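You operate a simulated robot arm through the tools that you are given. There is no shell and no other tool. Be economical: measure what you need, move in short steps, check, and stop when the job is done.

The job below is to be done with a simulated two-armed robot. You get a single attempt, and the scene is never put back.

TASK
Pick up the socket wrench from the top of the carton bench with one hand, pass it to the other hand and put it on the top of the stacker's body. Set down upright: socket wrench.

Only the result counts: the job must be done as asked and must still hold three seconds after the hand-in. Knocking over, shifting, dropping, spilling or breaking anything else fails it.

THE ROBOT
Two 7-joint arms with two-finger parallel grippers on one trunk, on a base that drives. Base frame: it is fixed to the floor where the robot stands at the start and does not move with it; the origin is under the middle of the robot, x ahead of it, y to its left, z up; the surface under the hand at the start is at about z = 880. Lengths are in mm, angles in degrees, forces in N, time in s.
The left shoulder is at the start at [70, 134, 1176], the right one opposite. With the tool pointing down near the work surface each hand reaches from about 180 to 640 mm from the robot's upright axis, wherever it stands, measured 20 degrees to its own side. Places, roughly: top of the stacker's body [-200, -1200, 800]. Payload 1.57 kg a hand.
Tool frame (each hand has its own): the origin (TCP) lies between the finger pads and is the grasp point; the fingertips stand 30 mm ahead of it; z points along the fingers, y is the line along which they close. The gripper opens to 80 mm. The fingers are 17 mm wide and 12 mm thick; the gripper's body (40 by 82 mm) begins 80 mm behind the TCP.
Orientation is that of the tool frame in the base frame, as a unit quaternion [w, x, y, z]. With the fingers straight down and closing along the base's y, the tool's x points along the base's -x, its y along +y and its z along -z.

THE INTERFACE
- The arms move only by the tool servo_tool. It takes "left_increments", "right_increments" or both (then of equal length, played together; a hand with none holds still); each is a list of rows, each an object of numbers (a shift or turn left out is 0, a gripper value left out holds the last): "x", "y", "z": the shift along the tool's x, y, z in units of 20 mm (1.0 is 20 mm); "rx", "ry", "rz": the turn, a rotation vector about the tool's x, y, z in units of 6 degrees (1.0 is 6 degrees); "jaw": the gripper command, from -1 (shut) to 1 (fully open), values between in proportion. In form: [{"x": .., "y": .., "z": .., "rx": .., "ry": .., "rz": .., "jaw": ..}, ...]. A call has 1 to 10 rows; each row shifts and turns the commanded pose from where the row before left it, along the tool's axes as they then stand. A call with a number of a shift or a turn outside -1 to 1 is refused whole. A row lasts 0.2 s, in which the tool goes at most 50 mm and 8.6 degrees; a call with a longer step from one row to the next is refused whole, and so is a gripper value outside its range. A pose out of reach is approached as far as the arm can. The call stops where the force on the tool passes 40 N (or 10 N more than at its start, if that is more) or the arm is blocked; 0.2 s more then pass. Each finger travels about 153 mm/s and halts on what it meets, pressing with about 26 N; the grip force reading is that of the motor and also rises with nothing between the fingers. The clock runs only during rows and for 0.2 s after the last one: add rows that do not move to give the fingers time. It gives the time, the measured TCP pose, the force on the tool (base axes), the opening and the grip force at its end, in the units of the frame above (readings bear some noise), with the torque about the TCP (base axes, N m) and any sound that the robot's microphone picked up.
- Cameras (640 x 400 px; columns grow to the right, rows downward): "scene" is now at [135.7, -18, 1403.5]; the picture's right is [-0.20, -0.98, 0.00], its down [-0.66, 0.13, -0.74] and it looks along [0.72, -0.15, -0.67] (base axes); focal length 267 px, centre (320, 200). "left" rides on the left gripper at [72, 7, -122] in its tool frame; the picture's right is [-0.09, 1.00, 0.00], its down [-0.84, -0.08, -0.54] and it looks along [-0.54, -0.05, 0.84] (tool axes); focal length 238 px, centre (320, 200). "right" rides on the right gripper at [72, -7, -122] in its tool frame; the picture's right is [0.09, 1.00, 0.00], its down [-0.84, 0.08, -0.54] and it looks along [-0.54, 0.05, 0.84] (tool axes); focal length 238 px, centre (320, 200). There is no depth. A picture from a camera that has moved, and an enlarged one, comes with that camera's place and axes in the base frame and with its lens. The place of the scene camera against the robot may be out by one fixed shift of up to 12 mm in any direction.
- grab_frame(camera): a new picture of that camera. The clock stands still meanwhile.
- slide_trunk(by): slides the trunk up (or, below 0, down) by that many mm; the arms and the scene camera ride with it, the base frame stays. It gives what a move gives, with no picture.
- steer(legs): drives the robot by 1 to 6 legs, each [ahead, left, turn to the left] in mm, mm and degrees, along the robot's own axes; the way and the turn of a leg run together, so that a leg with both is an arc; at most 1500 mm and 180 degrees a leg. The arms and the cameras ride along, it lands a little off, and it stops where it bumps. It gives what a move gives.
- aim_head(pan, tilt): turns the head with the scene camera to pan (to the left, within 86 degrees either way) and tilt (down, from -29 to 69), counted from straight ahead of the robot. It gives what a move gives.
- zoom(camera, box): a new picture of the part [left, top, right, bottom] of that camera's present view, enlarged. The clock stands still meanwhile.
- sign_off(): hands the job in; it is judged then, once.

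Go step by step. Nothing tells you exact positions but the pictures and the camera data: compare them with the known pose of the tool, close in by small moves and look again before you grip or let go. The budget is 120 turns and 88 pictures, counting those below and the enlarged ones. Unless the task says otherwise, let go and move clear before handing in, and close with one line.

The tools are called after "Call:" as a command line: name --argument value ..., lists and objects as JSON in quotes. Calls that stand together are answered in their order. servo_tool: Moves the arms, as the interface text tells. Its arguments: {"type":"object","properties":{"left_increments":{"type":"array","items":{"type":"object","properties":{"x":{"type":"number"},"y":{"type":"number"},"z":{"type":"number"},"rx":{"type":"number"},"ry":{"type":"number"},"rz":{"type":"number"},"jaw":{"type":"number"}}}},"right_increments":{"type":"array","items":{"type":"object","properties":{"x":{"type":"number"},"y":{"type":"number"},"z":{"type":"number"},"rx":{"type":"number"},"ry":{"type":"number"},"rz":{"type":"number"},"jaw":{"type":"number"}}}}},"required":[]} The other tools are called the same way: slide_trunk (by) slides the trunk up or down; steer (legs) drives the base; aim_head (pan, tilt) turns the head that bears the scene camera; grab_frame (camera) takes a picture; zoom (camera, box) takes an enlarged picture of a part of a camera's view; sign_off () hands the job in.

At the start:

```text
t: 0.0
left_ee_pos: [505.2, 215.1, 1203.7]
left_tool_rot: [0.001, -0.002, 1.0, 0.0]
left_wrist_force: [-0.5, 0.9, 0.5]
left_torque: [0.06, 0.02, -0.02]
left_gripper_width: 79.7
left_finger_force: 0.1
right_ee_pos: [382.9, -235.0, 1208.0]
right_tool_rot: [0.001, 0.0, 1.0, 0.0]
right_wrist_force: [-0.1, 0.0, -1.0]
right_torque: [0.03, 0.04, 0.02]
right_gripper_width: 79.7
right_finger_force: 0.0
trunk travel left (down, up): [-750.0, 190.0]
robot x, y, heading: [0.3, 1.3, 0.2]
head pan, tilt: [-11.5, 42.3]
```

scene: 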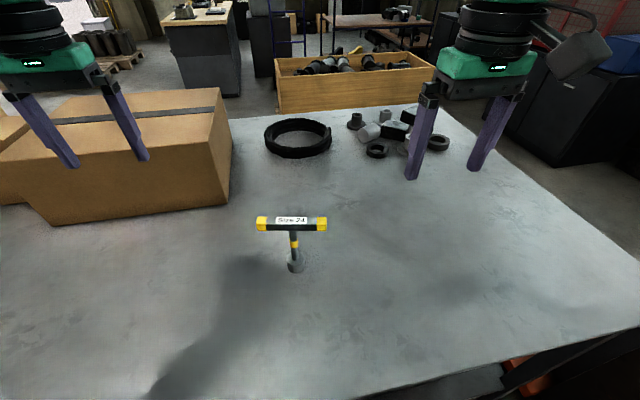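
right: 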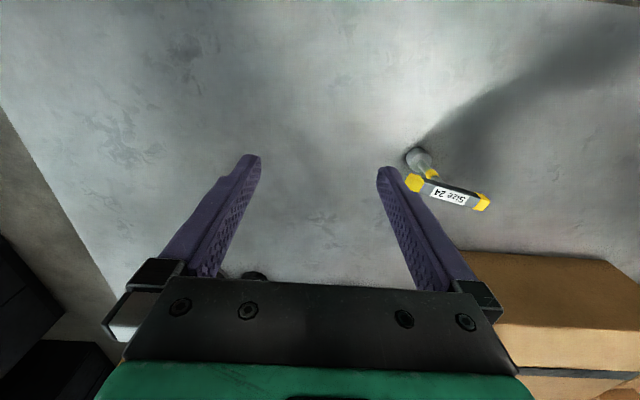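
left: 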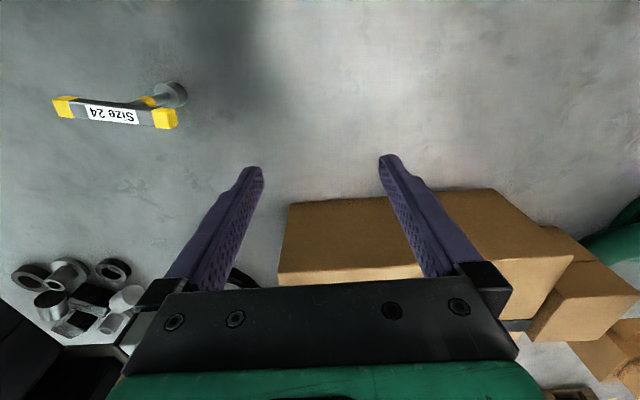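

The T-handle socket wrench stands upright on its socket at about (484, -36), with the handle roughly along y at z ≈ 1020. I'll look at the stacker and get a closer view of the wrench before planning.

Call:
zoom --camera "scene" --box '[220, 190, 380, 290]'

Call:
aim_head --pan -86 --tilt 30

Call:
grab_frame --camera "scene"

```text
4.00 times, centred on (300, 240) of scene
camera zoom: at [135.7, -18.0, 1403.5], right [-0.2, -0.98, 0.0], down [-0.66, 0.13, -0.74], along [0.72, -0.15, -0.67], focal length 1066 px, centre (400, 40)
```

zoom: 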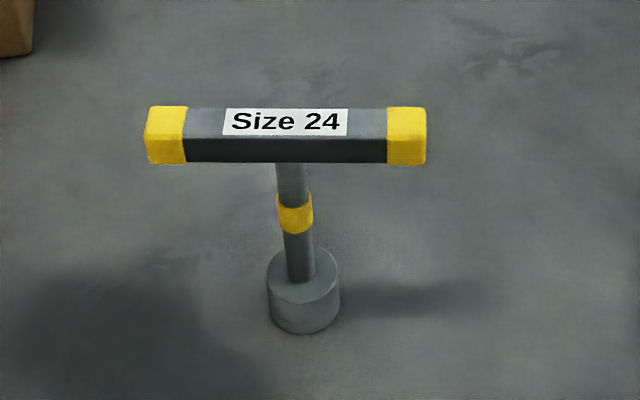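

```text
t: 1.5
left_ee_pos: [506.1, 215.7, 1203.3]
left_tool_rot: [0.0, -0.001, 1.0, 0.0]
left_wrist_force: [-1.6, -0.2, 0.0]
left_torque: [-0.01, 0.0, -0.02]
left_gripper_width: 79.8
left_finger_force: 0.1
right_ee_pos: [383.5, -235.0, 1207.1]
right_tool_rot: [0.0, 0.0, 1.0, 0.0]
right_wrist_force: [-0.7, -0.9, 0.3]
right_torque: [0.06, -0.01, 0.03]
right_gripper_width: 79.8
right_finger_force: 0.0
trunk travel left (down, up): [-750.0, 190.0]
robot x, y, heading: [0.4, -2.7, 0.1]
head pan, tilt: [-85.9, 30.0]
```

```text
83 pictures are left
camera scene: at [60.4, -91.5, 1422.2], right [-1.0, -0.07, 0.0], down [-0.04, 0.5, -0.87], along [0.06, -0.86, -0.5], focal length 267 px, centre (320, 200)
```

scene: 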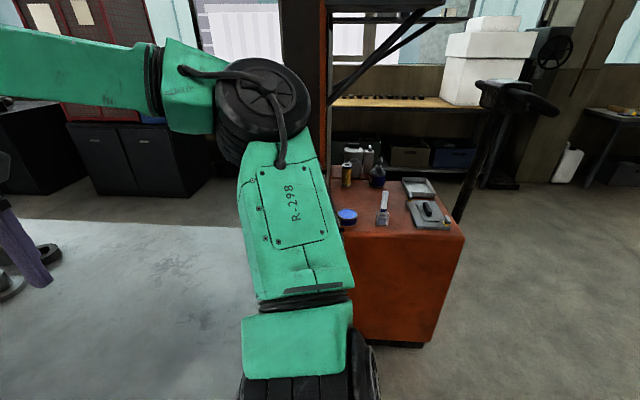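

The stacker is the orange box with some clutter on it, to my right. Wrench geometry: socket about 40 mm wide and 35 mm high, shaft 15 mm thick from z 915 to 1025, handle at z 1025–1043 and yawed about 13° off y. The right hand will take the shaft near-horizontally, and the left will then take the handle from above. I'll roll the right hand first.

Call:
aim_head --pan -8 --tilt 45

Call:
servo_tool --right_increments '[{"rz": 1}, {"rz": 1}, {"rz": 1}, {"rz": 1}, {"rz": 1}, {"rz": 1}, {"rz": 1}, {"rz": 1}, {"rz": 1}, {"rz": 1}]'

Call:
servo_tool --right_increments '[{"rz": 1}, {"rz": 1}, {"rz": 1}, {"rz": 1}, {"rz": 1}, {"rz": 1}, {"rz": 1}, {"rz": 1}, {"rz": 1}, {"rz": 1}]'

```text
t: 3.0
left_ee_pos: [505.7, 214.7, 1204.3]
left_tool_rot: [0.0, -0.001, 1.0, 0.0]
left_wrist_force: [0.0, 0.5, 1.3]
left_torque: [0.0, 0.02, -0.05]
left_gripper_width: 80.1
left_finger_force: 0.2
right_ee_pos: [383.5, -235.0, 1208.8]
right_tool_rot: [0.0, 0.001, 1.0, -0.001]
right_wrist_force: [0.6, -0.4, -0.1]
right_torque: [-0.01, 0.01, 0.0]
right_gripper_width: 80.1
right_finger_force: 0.1
trunk travel left (down, up): [-750.0, 190.0]
robot x, y, heading: [1.9, -0.9, -0.1]
head pan, tilt: [-8.0, 45.0]
```

```text
t: 5.2
left_ee_pos: [504.7, 214.4, 1202.6]
left_tool_rot: [0.0, -0.001, 1.0, -0.001]
left_wrist_force: [-0.9, -0.9, -0.4]
left_torque: [-0.03, -0.04, -0.04]
left_gripper_width: 80.1
left_finger_force: 0.0
right_ee_pos: [383.1, -236.1, 1208.1]
right_tool_rot: [0.0, 0.502, 0.865, 0.0]
right_wrist_force: [0.5, 0.6, -0.4]
right_torque: [0.0, 0.01, 0.0]
right_gripper_width: 80.0
right_finger_force: 0.0
trunk travel left (down, up): [-750.0, 190.0]
robot x, y, heading: [1.6, 0.6, -0.1]
head pan, tilt: [-8.0, 45.0]
```

```text
t: 7.4
left_ee_pos: [507.1, 215.0, 1203.8]
left_tool_rot: [0.0, 0.0, 1.0, 0.0]
left_wrist_force: [0.9, -0.3, 0.0]
left_torque: [0.03, -0.03, -0.02]
left_gripper_width: 80.0
left_finger_force: 0.0
right_ee_pos: [382.7, -234.7, 1207.5]
right_tool_rot: [0.0, 0.867, 0.498, 0.0]
right_wrist_force: [0.2, 1.3, 0.8]
right_torque: [0.0, 0.01, 0.01]
right_gripper_width: 79.9
right_finger_force: 0.0
trunk travel left (down, up): [-750.0, 190.0]
robot x, y, heading: [0.1, -1.1, 0.0]
head pan, tilt: [-8.0, 45.0]
```

The roll came out as intended. Next I tilt the tool forward towards the wrench, staying high and clear.

Call:
servo_tool --right_increments '[{"ry": 1}, {"ry": 1}, {"ry": 1}, {"ry": 1}, {"ry": 1}, {"ry": 1}, {"ry": 1}, {"ry": 1}, {"ry": 1}, {"ry": 1}]'

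Call:
servo_tool --right_increments '[{"ry": 1}, {"ry": 0.667}, {}]'

Call:
grab_frame --camera "scene"

Call:
grab_frame --camera "right"

```text
t: 9.6
left_ee_pos: [503.9, 214.4, 1204.2]
left_tool_rot: [0.0, -0.001, 1.0, 0.0]
left_wrist_force: [0.7, 0.3, 0.2]
left_torque: [-0.01, 0.0, -0.01]
left_gripper_width: 80.0
left_finger_force: 0.0
right_ee_pos: [382.6, -234.7, 1207.4]
right_tool_rot: [-0.249, 0.75, 0.431, 0.434]
right_wrist_force: [-0.1, 0.4, -0.4]
right_torque: [0.0, -0.01, 0.0]
right_gripper_width: 79.7
right_finger_force: 0.0
trunk travel left (down, up): [-750.0, 190.0]
robot x, y, heading: [-0.7, -1.2, 0.0]
head pan, tilt: [-8.0, 45.0]
```

```text
t: 10.4
left_ee_pos: [505.5, 215.2, 1204.7]
left_tool_rot: [0.0, -0.001, 1.0, 0.001]
left_wrist_force: [0.0, 0.2, 0.0]
left_torque: [0.0, -0.02, 0.03]
left_gripper_width: 79.8
left_finger_force: 0.1
right_ee_pos: [383.7, -236.1, 1207.3]
right_tool_rot: [-0.287, 0.709, 0.409, 0.498]
right_wrist_force: [0.2, 0.7, -0.7]
right_torque: [0.03, 0.0, -0.02]
right_gripper_width: 80.0
right_finger_force: 0.1
trunk travel left (down, up): [-750.0, 190.0]
robot x, y, heading: [-1.5, 2.1, -0.0]
head pan, tilt: [-8.0, 45.0]
```

```text
82 pictures are left
camera scene: at [134.5, -12.4, 1399.6], right [-0.14, -0.99, 0.0], down [-0.7, 0.1, -0.71], along [0.7, -0.1, -0.71], focal length 267 px, centre (320, 200)
```

scene: 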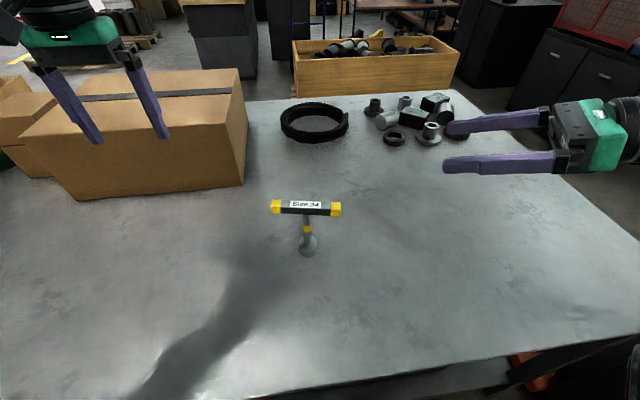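

```text
81 pictures are left
camera right: at [331.8, -310.5, 1316.4], right [0.88, -0.47, 0.09], down [-0.33, -0.73, -0.6], along [0.35, 0.5, -0.79], focal length 238 px, centre (320, 200)
```

right: 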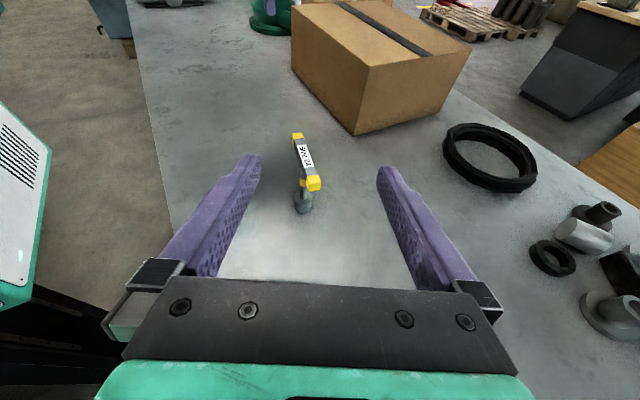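

The right camera gives the same base position as the scene camera, about (480, -38). I'll bring the right hand down to a standoff behind the wrench along the approach line.

Call:
servo_tool --right_increments '[{"x": -0.985, "y": -0.096, "z": 0.622, "jaw": 1}, {"x": -0.985, "y": -0.096, "z": 0.622}, {"x": -0.985, "y": -0.096, "z": 0.622}, {"x": -0.985, "y": -0.096, "z": 0.622}, {"x": -0.985, "y": -0.096, "z": 0.622}, {"x": -0.985, "y": -0.096, "z": 0.622}, {"x": -0.985, "y": -0.096, "z": 0.622}, {"x": -0.985, "y": -0.096, "z": 0.622}, {}]'

Call:
grab_frame --camera "scene"

Call:
grab_frame --camera "right"

```text
t: 12.4
left_ee_pos: [505.9, 215.4, 1203.0]
left_tool_rot: [0.0, -0.001, 1.0, 0.0]
left_wrist_force: [0.2, 0.7, 0.9]
left_torque: [0.0, -0.01, 0.0]
left_gripper_width: 80.2
left_finger_force: 0.0
right_ee_pos: [389.4, -193.8, 1024.0]
right_tool_rot: [-0.286, 0.71, 0.409, 0.497]
right_wrist_force: [-0.3, -0.2, 0.5]
right_torque: [0.01, -0.01, 0.0]
right_gripper_width: 79.9
right_finger_force: 0.0
trunk travel left (down, up): [-750.0, 190.0]
robot x, y, heading: [2.1, 0.8, 0.0]
head pan, tilt: [-8.0, 45.0]
```

```text
80 pictures are left
camera scene: at [134.5, -12.7, 1399.6], right [-0.14, -0.99, 0.0], down [-0.7, 0.1, -0.71], along [0.7, -0.1, -0.71], focal length 267 px, centre (320, 200)
```

scene: 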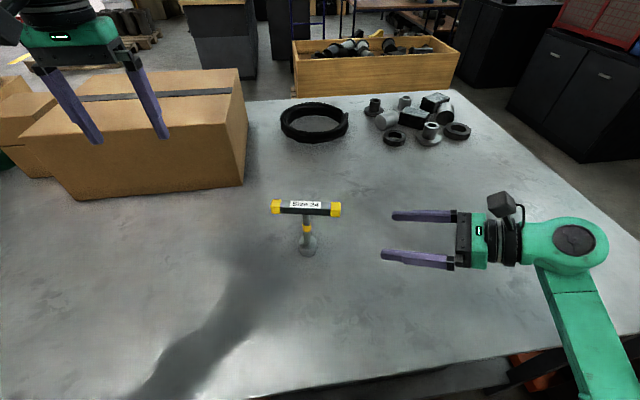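

```text
79 pictures are left
camera right: at [337.9, -269.2, 1133.3], right [0.88, -0.47, 0.09], down [-0.33, -0.73, -0.6], along [0.35, 0.5, -0.79], focal length 238 px, centre (320, 200)
```

right: 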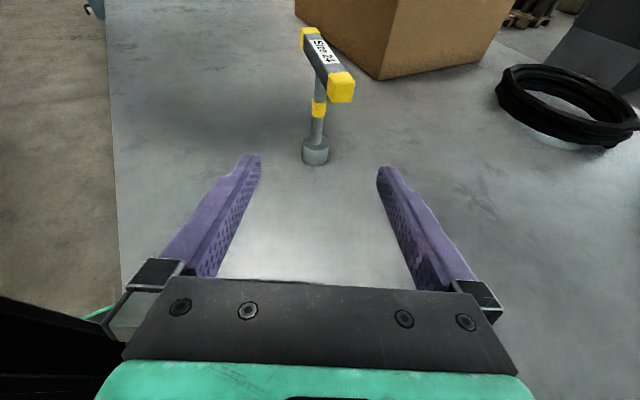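

The wrench is centred on the approach line, so I advance most of the way and look again.

Call:
servo_tool --right_increments '[{"z": 1}, {"z": 1}, {"z": 1}, {"z": 1}, {"z": 1}, {"z": 1}, {"z": 1}, {}]'

Call:
grab_frame --camera "scene"

Call:
grab_frame --camera "right"

```text
t: 14.2
left_ee_pos: [504.0, 214.5, 1204.3]
left_tool_rot: [0.0, -0.001, 1.0, 0.0]
left_wrist_force: [-0.4, 1.1, -0.6]
left_torque: [0.0, 0.01, 0.03]
left_gripper_width: 79.8
left_finger_force: 0.0
right_ee_pos: [455.3, -79.1, 979.9]
right_tool_rot: [-0.286, 0.71, 0.409, 0.498]
right_wrist_force: [0.1, -0.1, -0.1]
right_torque: [0.03, -0.03, 0.01]
right_gripper_width: 80.0
right_finger_force: 0.0
trunk travel left (down, up): [-750.0, 190.0]
robot x, y, heading: [0.5, -0.8, -0.0]
head pan, tilt: [-8.0, 45.0]
```

```text
78 pictures are left
camera scene: at [134.1, -12.9, 1399.6], right [-0.14, -0.99, 0.0], down [-0.7, 0.1, -0.71], along [0.7, -0.1, -0.71], focal length 267 px, centre (320, 200)
```

scene: 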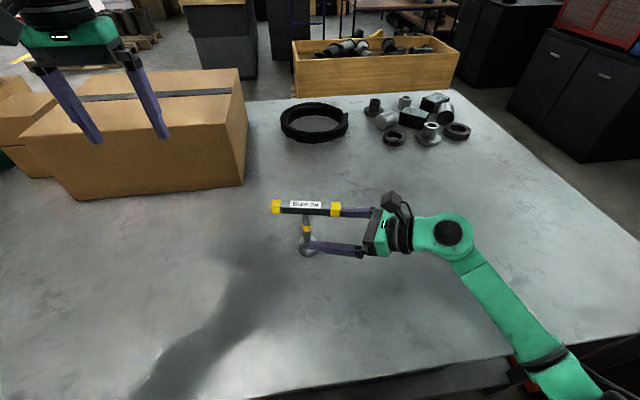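

```text
77 pictures are left
camera right: at [404.2, -154.4, 1087.8], right [0.88, -0.47, 0.09], down [-0.33, -0.73, -0.6], along [0.35, 0.5, -0.79], focal length 238 px, centre (320, 200)
```

right: 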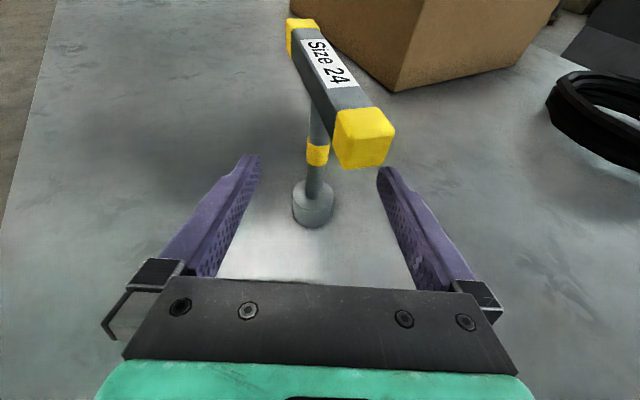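

The fingers straddle the shaft below the handle. I advance the last 44 mm and check before closing.

Call:
servo_tool --right_increments '[{"z": 0.7}, {"z": 0.7}, {"z": 0.7}, {}]'

Call:
zoom --camera "scene" --box '[220, 170, 460, 320]'

Call:
grab_frame --camera "right"

```text
t: 15.2
left_ee_pos: [506.1, 214.2, 1203.0]
left_tool_rot: [0.0, -0.001, 1.0, 0.001]
left_wrist_force: [0.1, -0.5, -0.4]
left_torque: [0.0, -0.05, 0.0]
left_gripper_width: 79.8
left_finger_force: 0.1
right_ee_pos: [475.6, -45.7, 963.2]
right_tool_rot: [-0.287, 0.71, 0.409, 0.496]
right_wrist_force: [0.3, 0.4, 0.1]
right_torque: [0.03, 0.02, 0.02]
right_gripper_width: 80.0
right_finger_force: 0.1
trunk travel left (down, up): [-750.0, 190.0]
robot x, y, heading: [2.9, -0.2, -0.2]
head pan, tilt: [-8.0, 45.0]
```

```text
2.67 times, centred on (340, 245) of scene
camera zoom: at [134.4, -12.7, 1399.6], right [-0.14, -0.99, 0.0], down [-0.7, 0.1, -0.71], along [0.7, -0.1, -0.71], focal length 711 px, centre (267, 80)
```

zoom: 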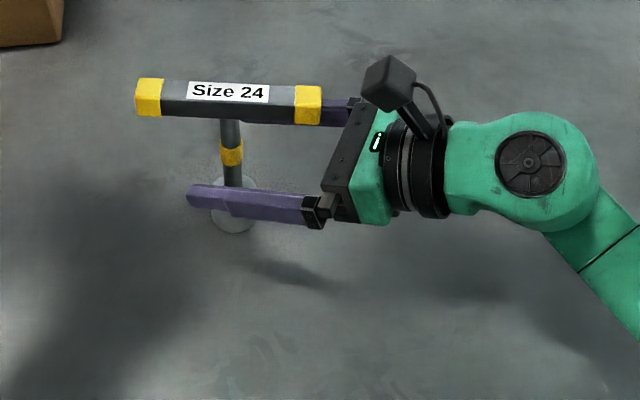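

```text
75 pictures are left
camera right: at [424.7, -121.4, 1072.5], right [0.88, -0.47, 0.09], down [-0.33, -0.73, -0.6], along [0.35, 0.5, -0.79], focal length 238 px, centre (320, 200)
```

right: 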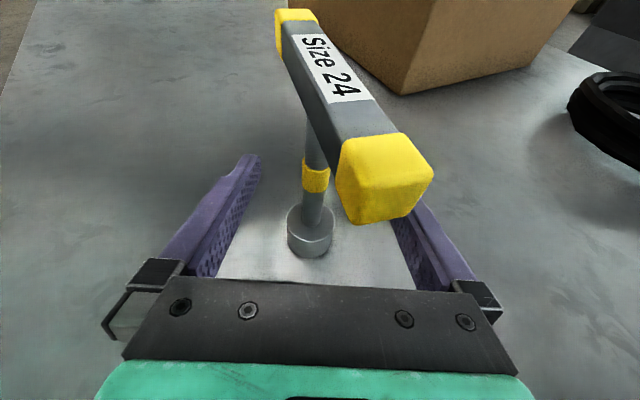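

The shaft sits centred between the pads, so I close gently.

Call:
servo_tool --right_increments '[{"jaw": 0}, {"jaw": -0.4}, {"jaw": -0.6}, {"jaw": -1}, {}, {}, {}]'

Call:
grab_frame --camera "right"

Call:
zoom --camera "scene" --box '[220, 170, 460, 320]'

```text
t: 16.8
left_ee_pos: [505.6, 215.3, 1203.3]
left_tool_rot: [0.001, -0.002, 1.0, 0.0]
left_wrist_force: [0.3, 0.1, 0.3]
left_torque: [-0.01, -0.03, 0.01]
left_gripper_width: 80.0
left_finger_force: 0.1
right_ee_pos: [477.5, -46.5, 964.1]
right_tool_rot: [-0.288, 0.709, 0.409, 0.497]
right_wrist_force: [-0.4, -0.6, 0.7]
right_torque: [0.0, 0.02, 0.01]
right_gripper_width: 13.5
right_finger_force: 26.4
trunk travel left (down, up): [-750.0, 190.0]
robot x, y, heading: [2.1, -2.5, 0.1]
head pan, tilt: [-8.0, 45.0]
```

```text
74 pictures are left
camera right: at [424.7, -121.4, 1072.5], right [0.88, -0.47, 0.09], down [-0.33, -0.73, -0.6], along [0.35, 0.5, -0.79], focal length 238 px, centre (320, 200)
```

right: 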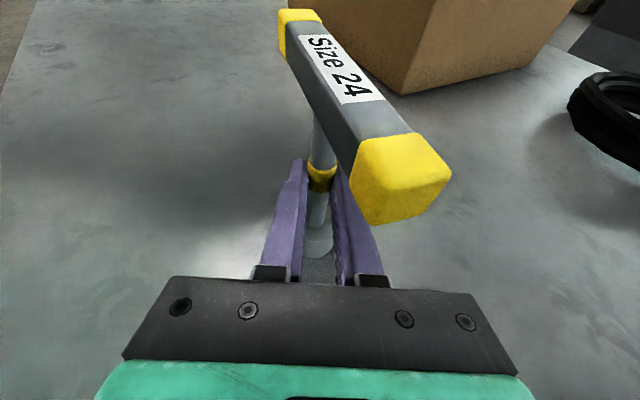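

```text
2.67 times, centred on (340, 245) of scene
camera zoom: at [134.5, -12.6, 1399.5], right [-0.14, -0.99, 0.0], down [-0.7, 0.1, -0.71], along [0.7, -0.1, -0.71], focal length 711 px, centre (267, 80)
```

zoom: 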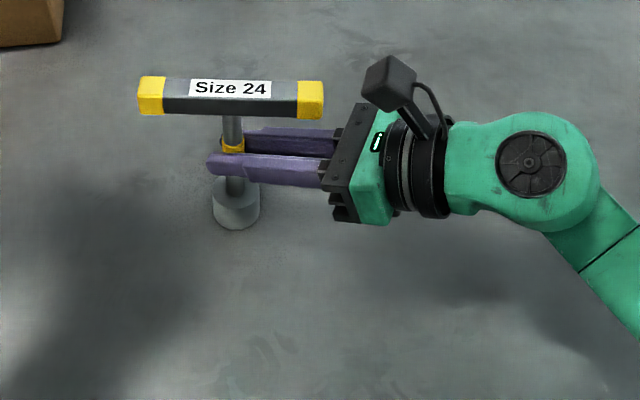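

The shaft is gripped at 13.5 mm width. I lift it straight up.

Call:
servo_tool --right_increments '[{"x": 0.47, "z": -0.171}, {"x": 0.94, "z": -0.342}, {"x": 0.94, "z": -0.342}, {"x": 0.94, "z": -0.342}, {"x": 0.94, "z": -0.342}, {"x": 0.94, "z": -0.342}, {}]'

Call:
grab_frame --camera "scene"

Call:
grab_frame --camera "right"

```text
t: 18.4
left_ee_pos: [506.6, 215.3, 1202.9]
left_tool_rot: [-0.001, -0.001, 1.0, 0.0]
left_wrist_force: [-0.6, -0.6, -0.5]
left_torque: [0.01, -0.01, -0.01]
left_gripper_width: 80.0
left_finger_force: 0.0
right_ee_pos: [474.7, -45.8, 1072.3]
right_tool_rot: [-0.286, 0.71, 0.409, 0.497]
right_wrist_force: [0.4, 0.3, -2.9]
right_torque: [-0.06, 0.01, -0.01]
right_gripper_width: 13.5
right_finger_force: 26.5
trunk travel left (down, up): [-750.0, 190.0]
robot x, y, heading: [4.4, 1.1, 0.2]
head pan, tilt: [-8.0, 45.0]
```

```text
72 pictures are left
camera scene: at [135.0, -12.7, 1399.5], right [-0.14, -0.99, 0.0], down [-0.7, 0.1, -0.71], along [0.7, -0.1, -0.71], focal length 267 px, centre (320, 200)
```

scene: 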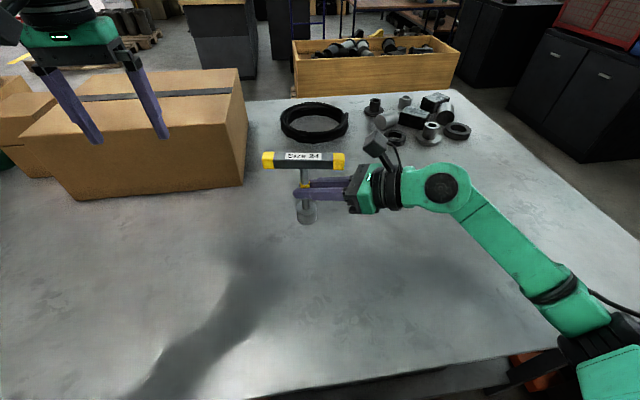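

```text
71 pictures are left
camera right: at [423.7, -120.6, 1181.4], right [0.88, -0.47, 0.09], down [-0.33, -0.73, -0.6], along [0.35, 0.5, -0.79], focal length 238 px, centre (320, 200)
```

right: 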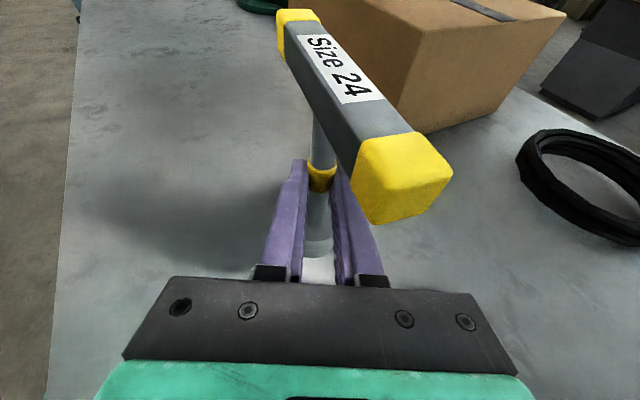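

The wrench is up and steady at about 0.3 kg. Now I yaw the left hand so its jaws close across the handle, with its camera facing away from the right hand.

Call:
servo_tool --left_increments '[{"rz": 1, "jaw": 1}, {"rz": 1}, {"rz": 1}, {"rz": 1}, {"rz": 1}, {"rz": 1}, {"rz": 1}, {"rz": 1}, {"rz": 1}, {"rz": 1}]'

Call:
servo_tool --left_increments '[{"rz": 1}, {"rz": 1}, {"rz": 1}, {"rz": 1}, {"rz": 1}, {"rz": 1}, {"rz": 1}, {"rz": 0.1}, {}]'

Call:
grab_frame --camera "left"

Call:
grab_frame --camera "scene"

```text
t: 20.6
left_ee_pos: [505.1, 214.7, 1204.0]
left_tool_rot: [-0.001, 0.5, 0.866, -0.002]
left_wrist_force: [-1.2, -0.1, -0.1]
left_torque: [0.01, 0.03, 0.0]
left_gripper_width: 80.1
left_finger_force: 0.2
right_ee_pos: [474.7, -45.0, 1072.3]
right_tool_rot: [-0.287, 0.709, 0.41, 0.496]
right_wrist_force: [-0.3, 0.4, -3.1]
right_torque: [-0.03, 0.01, -0.01]
right_gripper_width: 13.4
right_finger_force: 26.3
trunk travel left (down, up): [-750.0, 190.0]
robot x, y, heading: [-0.9, 1.4, -0.2]
head pan, tilt: [-8.0, 45.0]
```

```text
t: 22.6
left_ee_pos: [506.3, 214.3, 1204.7]
left_tool_rot: [0.0, 0.78, 0.626, -0.001]
left_wrist_force: [0.1, 0.5, 0.2]
left_torque: [-0.02, 0.02, -0.02]
left_gripper_width: 80.0
left_finger_force: 0.0
right_ee_pos: [474.7, -44.5, 1072.2]
right_tool_rot: [-0.287, 0.71, 0.409, 0.497]
right_wrist_force: [-0.1, -0.8, -3.3]
right_torque: [-0.02, 0.04, 0.0]
right_gripper_width: 13.5
right_finger_force: 26.0
trunk travel left (down, up): [-750.0, 190.0]
robot x, y, heading: [-0.1, -0.6, -0.2]
head pan, tilt: [-8.0, 45.0]
```

```text
70 pictures are left
camera left: at [528.2, 284.7, 1324.0], right [0.95, -0.31, 0.0], down [-0.26, -0.8, 0.54], along [-0.17, -0.52, -0.84], focal length 238 px, centre (320, 200)
```

left: 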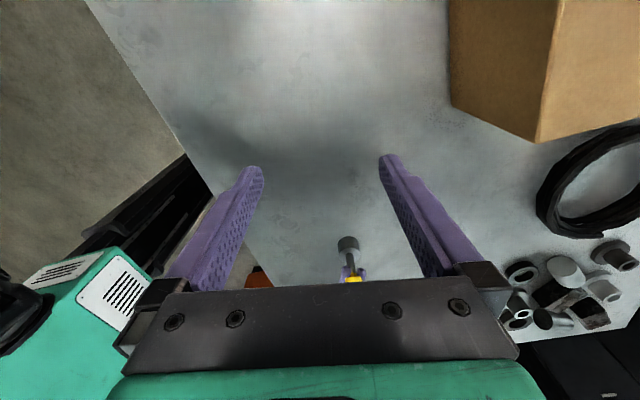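

```text
69 pictures are left
camera scene: at [135.0, -12.7, 1399.5], right [-0.14, -0.99, 0.0], down [-0.7, 0.1, -0.71], along [0.7, -0.1, -0.71], focal length 267 px, centre (320, 200)
```

scene: 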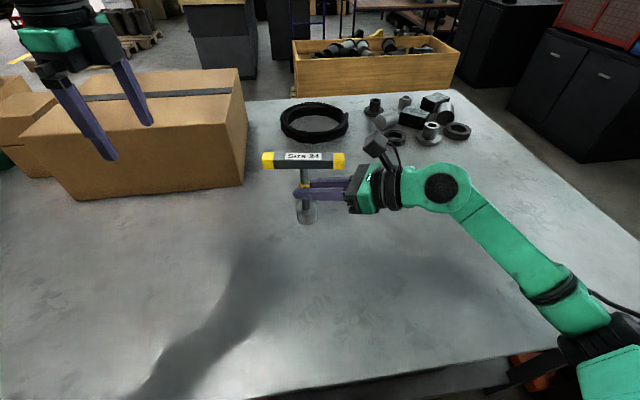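

The left yaw is right. Next I move the left hand over towards the handle at a safe height.

Call:
servo_tool --left_increments '[{"x": -1, "y": 0.12, "z": -0.15}, {"x": -1, "y": 0.12, "z": -0.15}, {"x": -1, "y": 0.12, "z": -0.15}, {"x": -1, "y": 0.12, "z": -0.15}, {"x": -1, "y": 0.12, "z": -0.15}, {"x": -1, "y": 0.12, "z": -0.15}, {"x": -1, "y": 0.12, "z": -0.15}, {"x": -1, "y": 0.12, "z": -0.15}, {"x": -1, "y": 0.12, "z": 0}, {"x": 0}]'

Call:
grab_frame --camera "left"

Call:
grab_frame --camera "scene"

```text
t: 24.8
left_ee_pos: [489.8, 36.5, 1225.9]
left_tool_rot: [0.0, 0.78, 0.626, -0.001]
left_wrist_force: [0.1, -0.1, -0.5]
left_torque: [-0.01, -0.01, 0.01]
left_gripper_width: 79.8
left_finger_force: 0.0
right_ee_pos: [474.8, -43.9, 1073.3]
right_tool_rot: [-0.287, 0.709, 0.409, 0.497]
right_wrist_force: [-0.4, 0.3, -3.5]
right_torque: [-0.08, -0.01, 0.02]
right_gripper_width: 13.6
right_finger_force: 25.7
trunk travel left (down, up): [-750.0, 190.0]
robot x, y, heading: [0.6, -1.8, -0.2]
head pan, tilt: [-8.0, 45.0]
```

```text
68 pictures are left
camera left: at [511.3, 106.0, 1347.2], right [0.95, -0.31, 0.0], down [-0.26, -0.8, 0.54], along [-0.17, -0.52, -0.84], focal length 238 px, centre (320, 200)
```

left: 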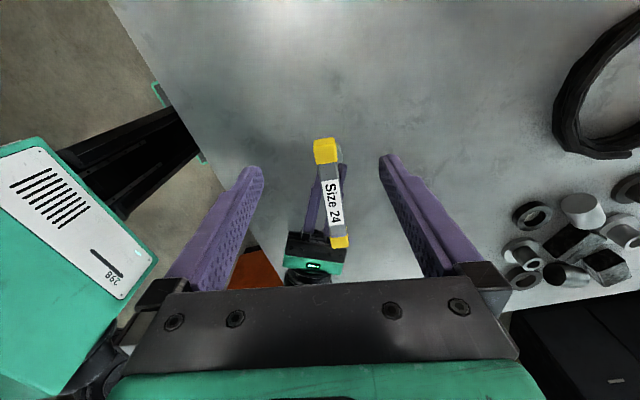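

```text
67 pictures are left
camera scene: at [135.0, -12.1, 1399.5], right [-0.14, -0.99, 0.0], down [-0.7, 0.1, -0.71], along [0.7, -0.1, -0.71], focal length 267 px, centre (320, 200)
```

scene: 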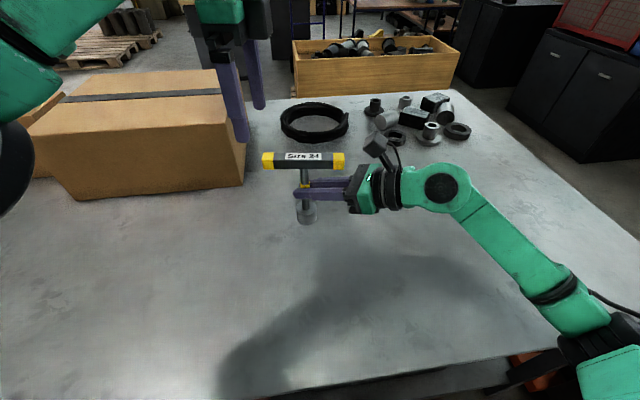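

The left hand is near the handle. I zoom in to measure the handle's ends precisely.

Call:
zoom --camera "left" --box '[240, 120, 420, 260]'

```text
2.86 times, centred on (330, 190) of left
camera zoom: at [511.3, 106.0, 1347.2], right [0.95, -0.31, 0.0], down [-0.26, -0.8, 0.54], along [-0.17, -0.52, -0.84], focal length 681 px, centre (291, 229)
```

zoom: 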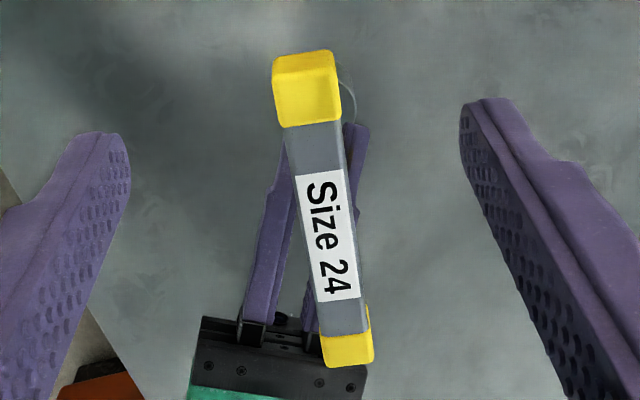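

The handle centre comes out near (483.5, -26) with a yaw of about 10–12°. I centre the left hand above it and look before descending.

Call:
servo_tool --left_increments '[{"x": -0.78, "y": 0.09}, {"x": -0.78, "y": 0.09}, {"x": -0.78, "y": 0.09}, {"x": -0.78, "y": 0.09}, {"rz": -0.3}, {}]'

Call:
grab_frame --camera "left"

Call:
grab_frame --camera "scene"

```text
t: 26.2
left_ee_pos: [481.2, -26.4, 1227.7]
left_tool_rot: [0.0, 0.77, 0.638, 0.0]
left_wrist_force: [0.5, -0.3, 0.2]
left_torque: [0.04, 0.03, -0.04]
left_gripper_width: 79.9
left_finger_force: 0.0
right_ee_pos: [475.3, -45.5, 1072.0]
right_tool_rot: [-0.286, 0.71, 0.409, 0.497]
right_wrist_force: [-0.4, -0.8, -2.1]
right_torque: [-0.01, -0.01, 0.03]
right_gripper_width: 13.5
right_finger_force: 26.2
trunk travel left (down, up): [-750.0, 190.0]
robot x, y, heading: [0.9, -2.6, 0.1]
head pan, tilt: [-8.0, 45.0]
```

```text
65 pictures are left
camera left: at [501.7, 43.5, 1348.0], right [0.96, -0.28, 0.0], down [-0.23, -0.81, 0.54], along [-0.15, -0.52, -0.84], focal length 238 px, centre (320, 200)
```

left: 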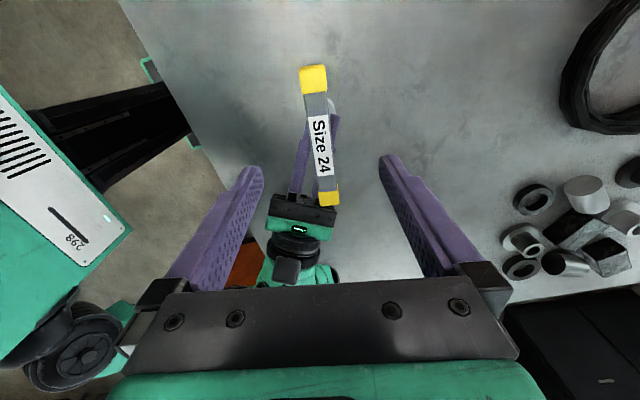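

```text
64 pictures are left
camera scene: at [135.1, -12.6, 1399.5], right [-0.14, -0.99, 0.0], down [-0.7, 0.1, -0.71], along [0.7, -0.1, -0.71], focal length 267 px, centre (320, 200)
```

scene: 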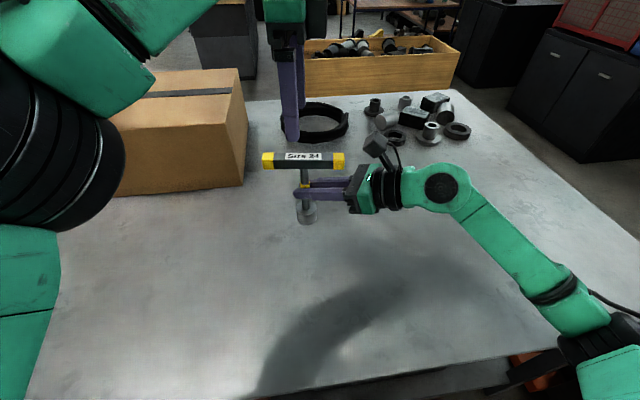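

The handle is centred under the left jaws. I descend in two steps with a small yaw correction.

Call:
servo_tool --left_increments '[{"z": 0.8, "rz": -0.3}, {"z": 0.8}, {"z": 0.8}, {"z": 0.6}, {}]'

Call:
grab_frame --camera "left"

Call:
zoom --camera "scene" --box '[200, 80, 440, 230]'

```text
t: 27.4
left_ee_pos: [481.5, -28.0, 1169.0]
left_tool_rot: [-0.001, 0.76, 0.65, 0.0]
left_wrist_force: [-0.1, 0.2, -0.1]
left_torque: [0.03, 0.01, -0.01]
left_gripper_width: 80.2
left_finger_force: 0.1
right_ee_pos: [475.3, -45.2, 1072.0]
right_tool_rot: [-0.287, 0.71, 0.409, 0.497]
right_wrist_force: [0.2, -0.4, -3.4]
right_torque: [-0.01, 0.01, 0.02]
right_gripper_width: 13.3
right_finger_force: 26.6
trunk travel left (down, up): [-750.0, 190.0]
robot x, y, heading: [-0.4, -0.8, 0.0]
head pan, tilt: [-8.0, 45.0]
```

```text
63 pictures are left
camera left: at [498.7, 43.1, 1288.4], right [0.97, -0.24, 0.0], down [-0.2, -0.81, 0.54], along [-0.13, -0.53, -0.84], focal length 238 px, centre (320, 200)
```

left: 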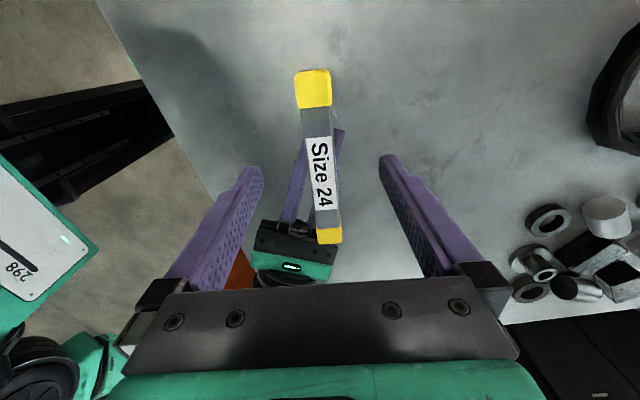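

```text
2.67 times, centred on (320, 155) of scene
camera zoom: at [134.8, -12.9, 1399.5], right [-0.14, -0.99, 0.0], down [-0.7, 0.1, -0.71], along [0.7, -0.1, -0.71], focal length 711 px, centre (320, 320)
```

zoom: 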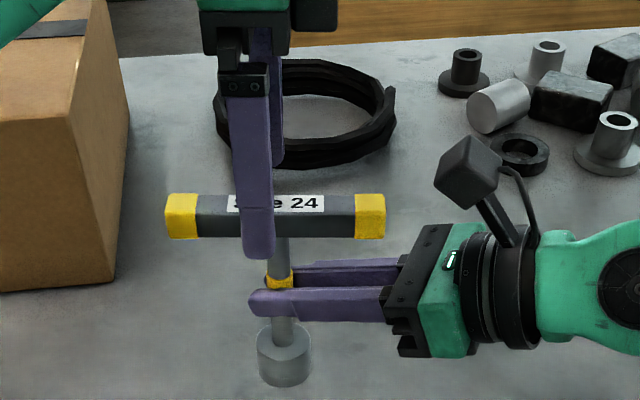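

The jaws straddle the handle and are nearly centred on the label. I descend another 31 mm and check.

Call:
servo_tool --left_increments '[{"z": 0.8}, {"z": 0.75}, {}]'

Call:
grab_frame --camera "left"

Call:
zoom --camera "scene" --box '[200, 80, 440, 230]'

Call:
grab_frame --camera "right"

```text
t: 28.2
left_ee_pos: [481.4, -28.5, 1137.1]
left_tool_rot: [0.0, 0.76, 0.65, -0.001]
left_wrist_force: [-0.3, 0.0, 0.2]
left_torque: [-0.01, 0.03, 0.01]
left_gripper_width: 80.0
left_finger_force: 0.0
right_ee_pos: [474.4, -44.4, 1072.5]
right_tool_rot: [-0.287, 0.71, 0.409, 0.497]
right_wrist_force: [-0.4, -0.3, -2.5]
right_torque: [-0.03, 0.05, 0.02]
right_gripper_width: 13.7
right_finger_force: 25.5
trunk travel left (down, up): [-750.0, 190.0]
robot x, y, heading: [-1.7, -4.6, 0.0]
head pan, tilt: [-8.0, 45.0]
```

```text
61 pictures are left
camera left: at [498.6, 43.2, 1257.3], right [0.97, -0.24, 0.0], down [-0.21, -0.81, 0.54], along [-0.13, -0.53, -0.84], focal length 238 px, centre (320, 200)
```

left: 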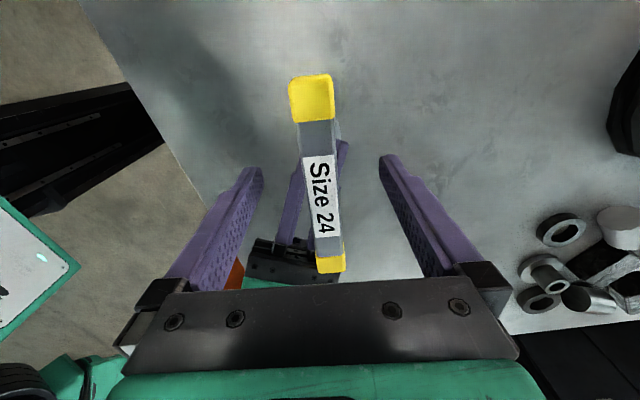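

```text
2.67 times, centred on (320, 155) of scene
camera zoom: at [134.7, -12.9, 1399.5], right [-0.14, -0.99, 0.0], down [-0.7, 0.1, -0.71], along [0.7, -0.1, -0.71], focal length 711 px, centre (320, 320)
```

zoom: 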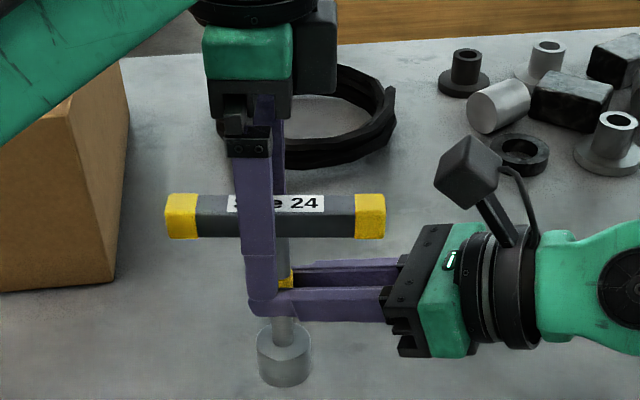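

```text
59 pictures are left
camera right: at [423.4, -120.8, 1181.2], right [0.88, -0.47, 0.09], down [-0.33, -0.73, -0.6], along [0.35, 0.5, -0.79], focal length 238 px, centre (320, 200)
```

right: 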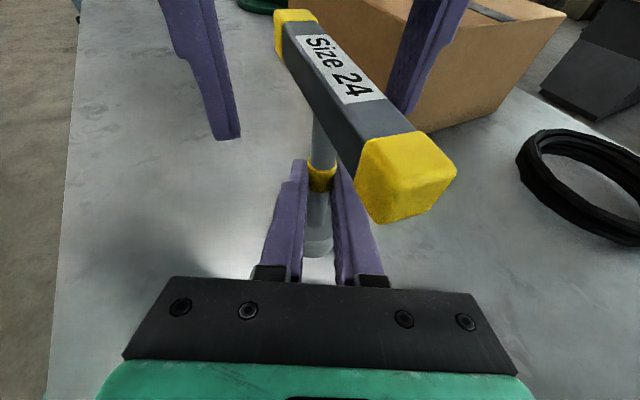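

Both hands are clear of each other and the handle is centred, so I close the left jaws on it.

Call:
servo_tool --left_increments '[{"jaw": 0}, {"jaw": -0.25}, {"jaw": -0.4}, {"jaw": -1}, {}, {}, {}]'

Call:
grab_frame --camera "left"

Call:
zoom --camera "scene" --box '[200, 80, 440, 230]'

```text
t: 29.8
left_ee_pos: [482.0, -28.2, 1137.3]
left_tool_rot: [0.001, 0.76, 0.65, 0.0]
left_wrist_force: [15.3, 1.1, -0.8]
left_torque: [-0.37, -0.46, 0.1]
left_gripper_width: 19.7
left_finger_force: 26.7
right_ee_pos: [474.5, -44.8, 1071.2]
right_tool_rot: [-0.287, 0.709, 0.41, 0.496]
right_wrist_force: [-15.2, -0.8, -2.1]
right_torque: [0.34, -0.47, 0.1]
right_gripper_width: 13.2
right_finger_force: 25.6
trunk travel left (down, up): [-750.0, 190.0]
robot x, y, heading: [3.6, 2.1, 0.3]
head pan, tilt: [-8.0, 45.0]
```

```text
58 pictures are left
camera left: at [499.0, 43.5, 1257.4], right [0.97, -0.24, 0.0], down [-0.2, -0.81, 0.54], along [-0.13, -0.53, -0.84], focal length 238 px, centre (320, 200)
```

left: 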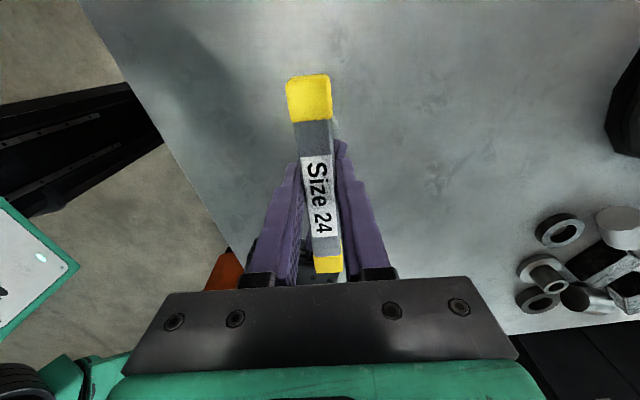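

```text
2.67 times, centred on (320, 155) of scene
camera zoom: at [135.0, -12.7, 1399.5], right [-0.14, -0.99, 0.0], down [-0.7, 0.1, -0.71], along [0.7, -0.1, -0.71], focal length 711 px, centre (320, 320)
```

zoom: 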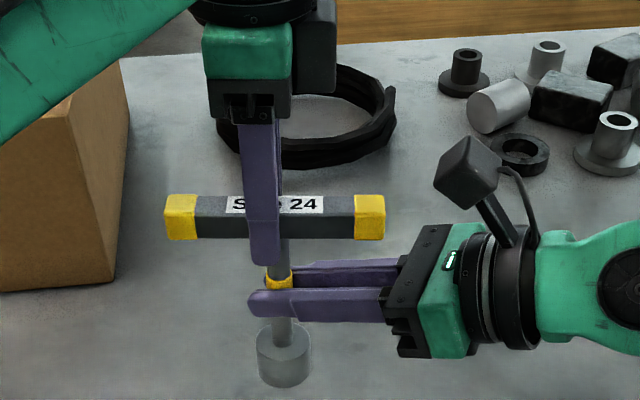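

The handle is gripped, with about 15 N of side load between the hands. I nudge the left hand 1 mm to relieve it.

Call:
servo_tool --left_increments '[{"y": 0.06}, {}]'

```text
t: 30.4
left_ee_pos: [483.4, -28.7, 1136.8]
left_tool_rot: [-0.001, 0.76, 0.65, 0.0]
left_wrist_force: [11.1, 2.3, 2.1]
left_torque: [-0.1, -0.3, 0.13]
left_gripper_width: 19.7
left_finger_force: 26.4
right_ee_pos: [475.0, -45.7, 1071.1]
right_tool_rot: [-0.287, 0.71, 0.409, 0.496]
right_wrist_force: [-9.3, -1.8, -4.2]
right_torque: [0.14, -0.3, 0.01]
right_gripper_width: 13.5
right_finger_force: 26.5
trunk travel left (down, up): [-750.0, 190.0]
robot x, y, heading: [1.4, -0.7, 0.1]
head pan, tilt: [-8.0, 45.0]
```

The side load dropped, so I relieve it further in the same direction.

Call:
servo_tool --left_increments '[{"y": 0.1}, {}]'

```text
t: 31.0
left_ee_pos: [483.7, -27.9, 1136.3]
left_tool_rot: [-0.002, 0.761, 0.649, -0.001]
left_wrist_force: [-4.9, 1.6, 1.5]
left_torque: [0.63, -0.04, 0.08]
left_gripper_width: 19.6
left_finger_force: 26.1
right_ee_pos: [474.8, -46.0, 1071.6]
right_tool_rot: [-0.285, 0.711, 0.408, 0.498]
right_wrist_force: [4.9, -0.4, -5.7]
right_torque: [-0.62, 0.4, -0.14]
right_gripper_width: 13.4
right_finger_force: 25.5
trunk travel left (down, up): [-750.0, 190.0]
robot x, y, heading: [-1.6, 1.2, -0.1]
head pan, tilt: [-8.0, 45.0]
```

The load is small now. I back off a hair, open the right hand and check.

Call:
servo_tool --left_increments '[{"y": -0.03}, {}, {}, {}, {}]' --right_increments '[{}, {"jaw": -0.5}, {"jaw": 0.2}, {"jaw": 1}, {}]'

Call:
grab_frame --camera "right"

Call:
zoom --camera "scene" --box '[200, 80, 440, 230]'

```text
t: 32.2
left_ee_pos: [484.5, -28.5, 1137.4]
left_tool_rot: [0.0, 0.76, 0.65, 0.0]
left_wrist_force: [-0.6, 0.2, -0.4]
left_torque: [0.04, -0.01, -0.02]
left_gripper_width: 19.8
left_finger_force: 26.4
right_ee_pos: [476.1, -45.4, 1071.2]
right_tool_rot: [-0.286, 0.71, 0.409, 0.497]
right_wrist_force: [-0.3, -0.5, 0.1]
right_torque: [-0.01, 0.02, -0.01]
right_gripper_width: 80.2
right_finger_force: 0.0
trunk travel left (down, up): [-750.0, 190.0]
robot x, y, heading: [4.6, -2.7, 0.0]
head pan, tilt: [-8.0, 45.0]
```

```text
56 pictures are left
camera right: at [423.7, -120.7, 1181.2], right [0.88, -0.47, 0.09], down [-0.33, -0.73, -0.6], along [0.35, 0.5, -0.79], focal length 238 px, centre (320, 200)
```

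right: 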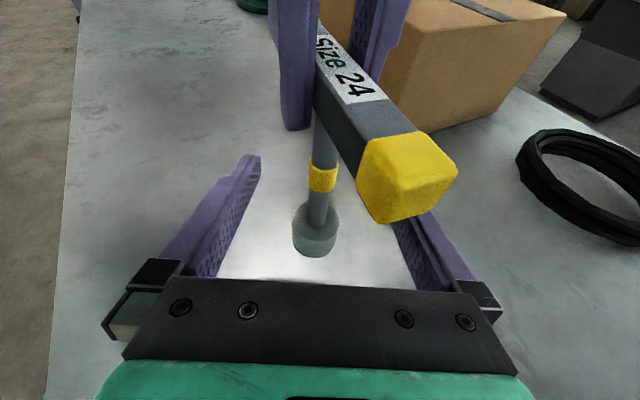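

```text
2.67 times, centred on (320, 155) of scene
camera zoom: at [135.0, -12.7, 1399.5], right [-0.14, -0.99, 0.0], down [-0.7, 0.1, -0.71], along [0.7, -0.1, -0.71], focal length 711 px, centre (320, 320)
```

zoom: 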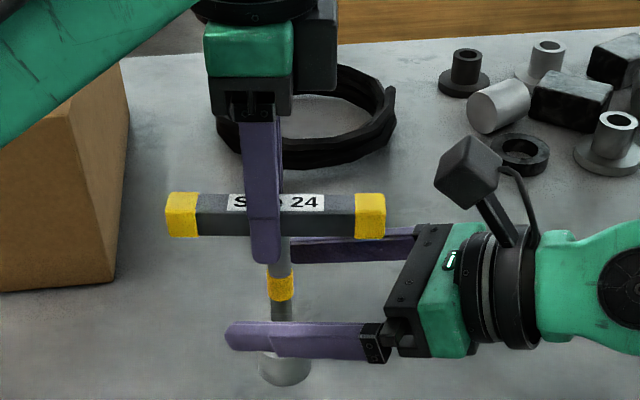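

The left hand alone holds the wrench now. I retreat the right hand straight back along its approach line.

Call:
servo_tool --right_increments '[{"z": -1}, {"z": -1}, {"z": -1}, {"z": -1}, {"z": -1}, {"z": -1}, {"z": -1}, {"z": -1}, {"z": -1}, {}]'

Call:
grab_frame --camera "scene"

```text
t: 34.4
left_ee_pos: [484.1, -28.2, 1136.6]
left_tool_rot: [0.0, 0.76, 0.65, -0.001]
left_wrist_force: [-0.4, -0.9, -0.4]
left_torque: [0.01, -0.02, 0.04]
left_gripper_width: 19.7
left_finger_force: 26.6
right_ee_pos: [390.5, -191.4, 1133.7]
right_tool_rot: [-0.287, 0.709, 0.408, 0.498]
right_wrist_force: [-0.2, -0.4, -0.1]
right_torque: [-0.04, 0.01, 0.0]
right_gripper_width: 80.1
right_finger_force: 0.1
trunk travel left (down, up): [-750.0, 190.0]
robot x, y, heading: [1.1, -2.7, 0.1]
head pan, tilt: [-8.0, 45.0]
```

```text
54 pictures are left
camera scene: at [135.2, -12.6, 1399.5], right [-0.14, -0.99, 0.0], down [-0.7, 0.1, -0.71], along [0.7, -0.1, -0.71], focal length 267 px, centre (320, 200)
```

scene: 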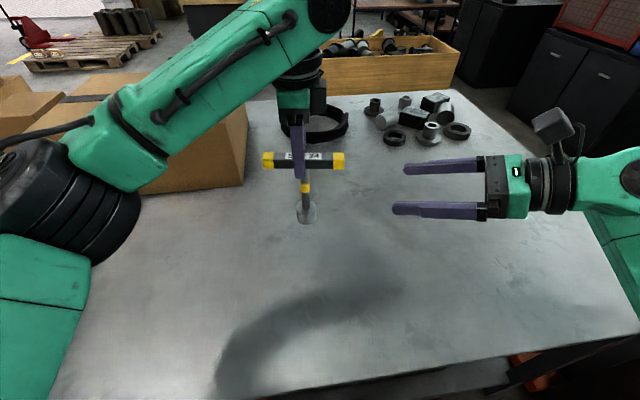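

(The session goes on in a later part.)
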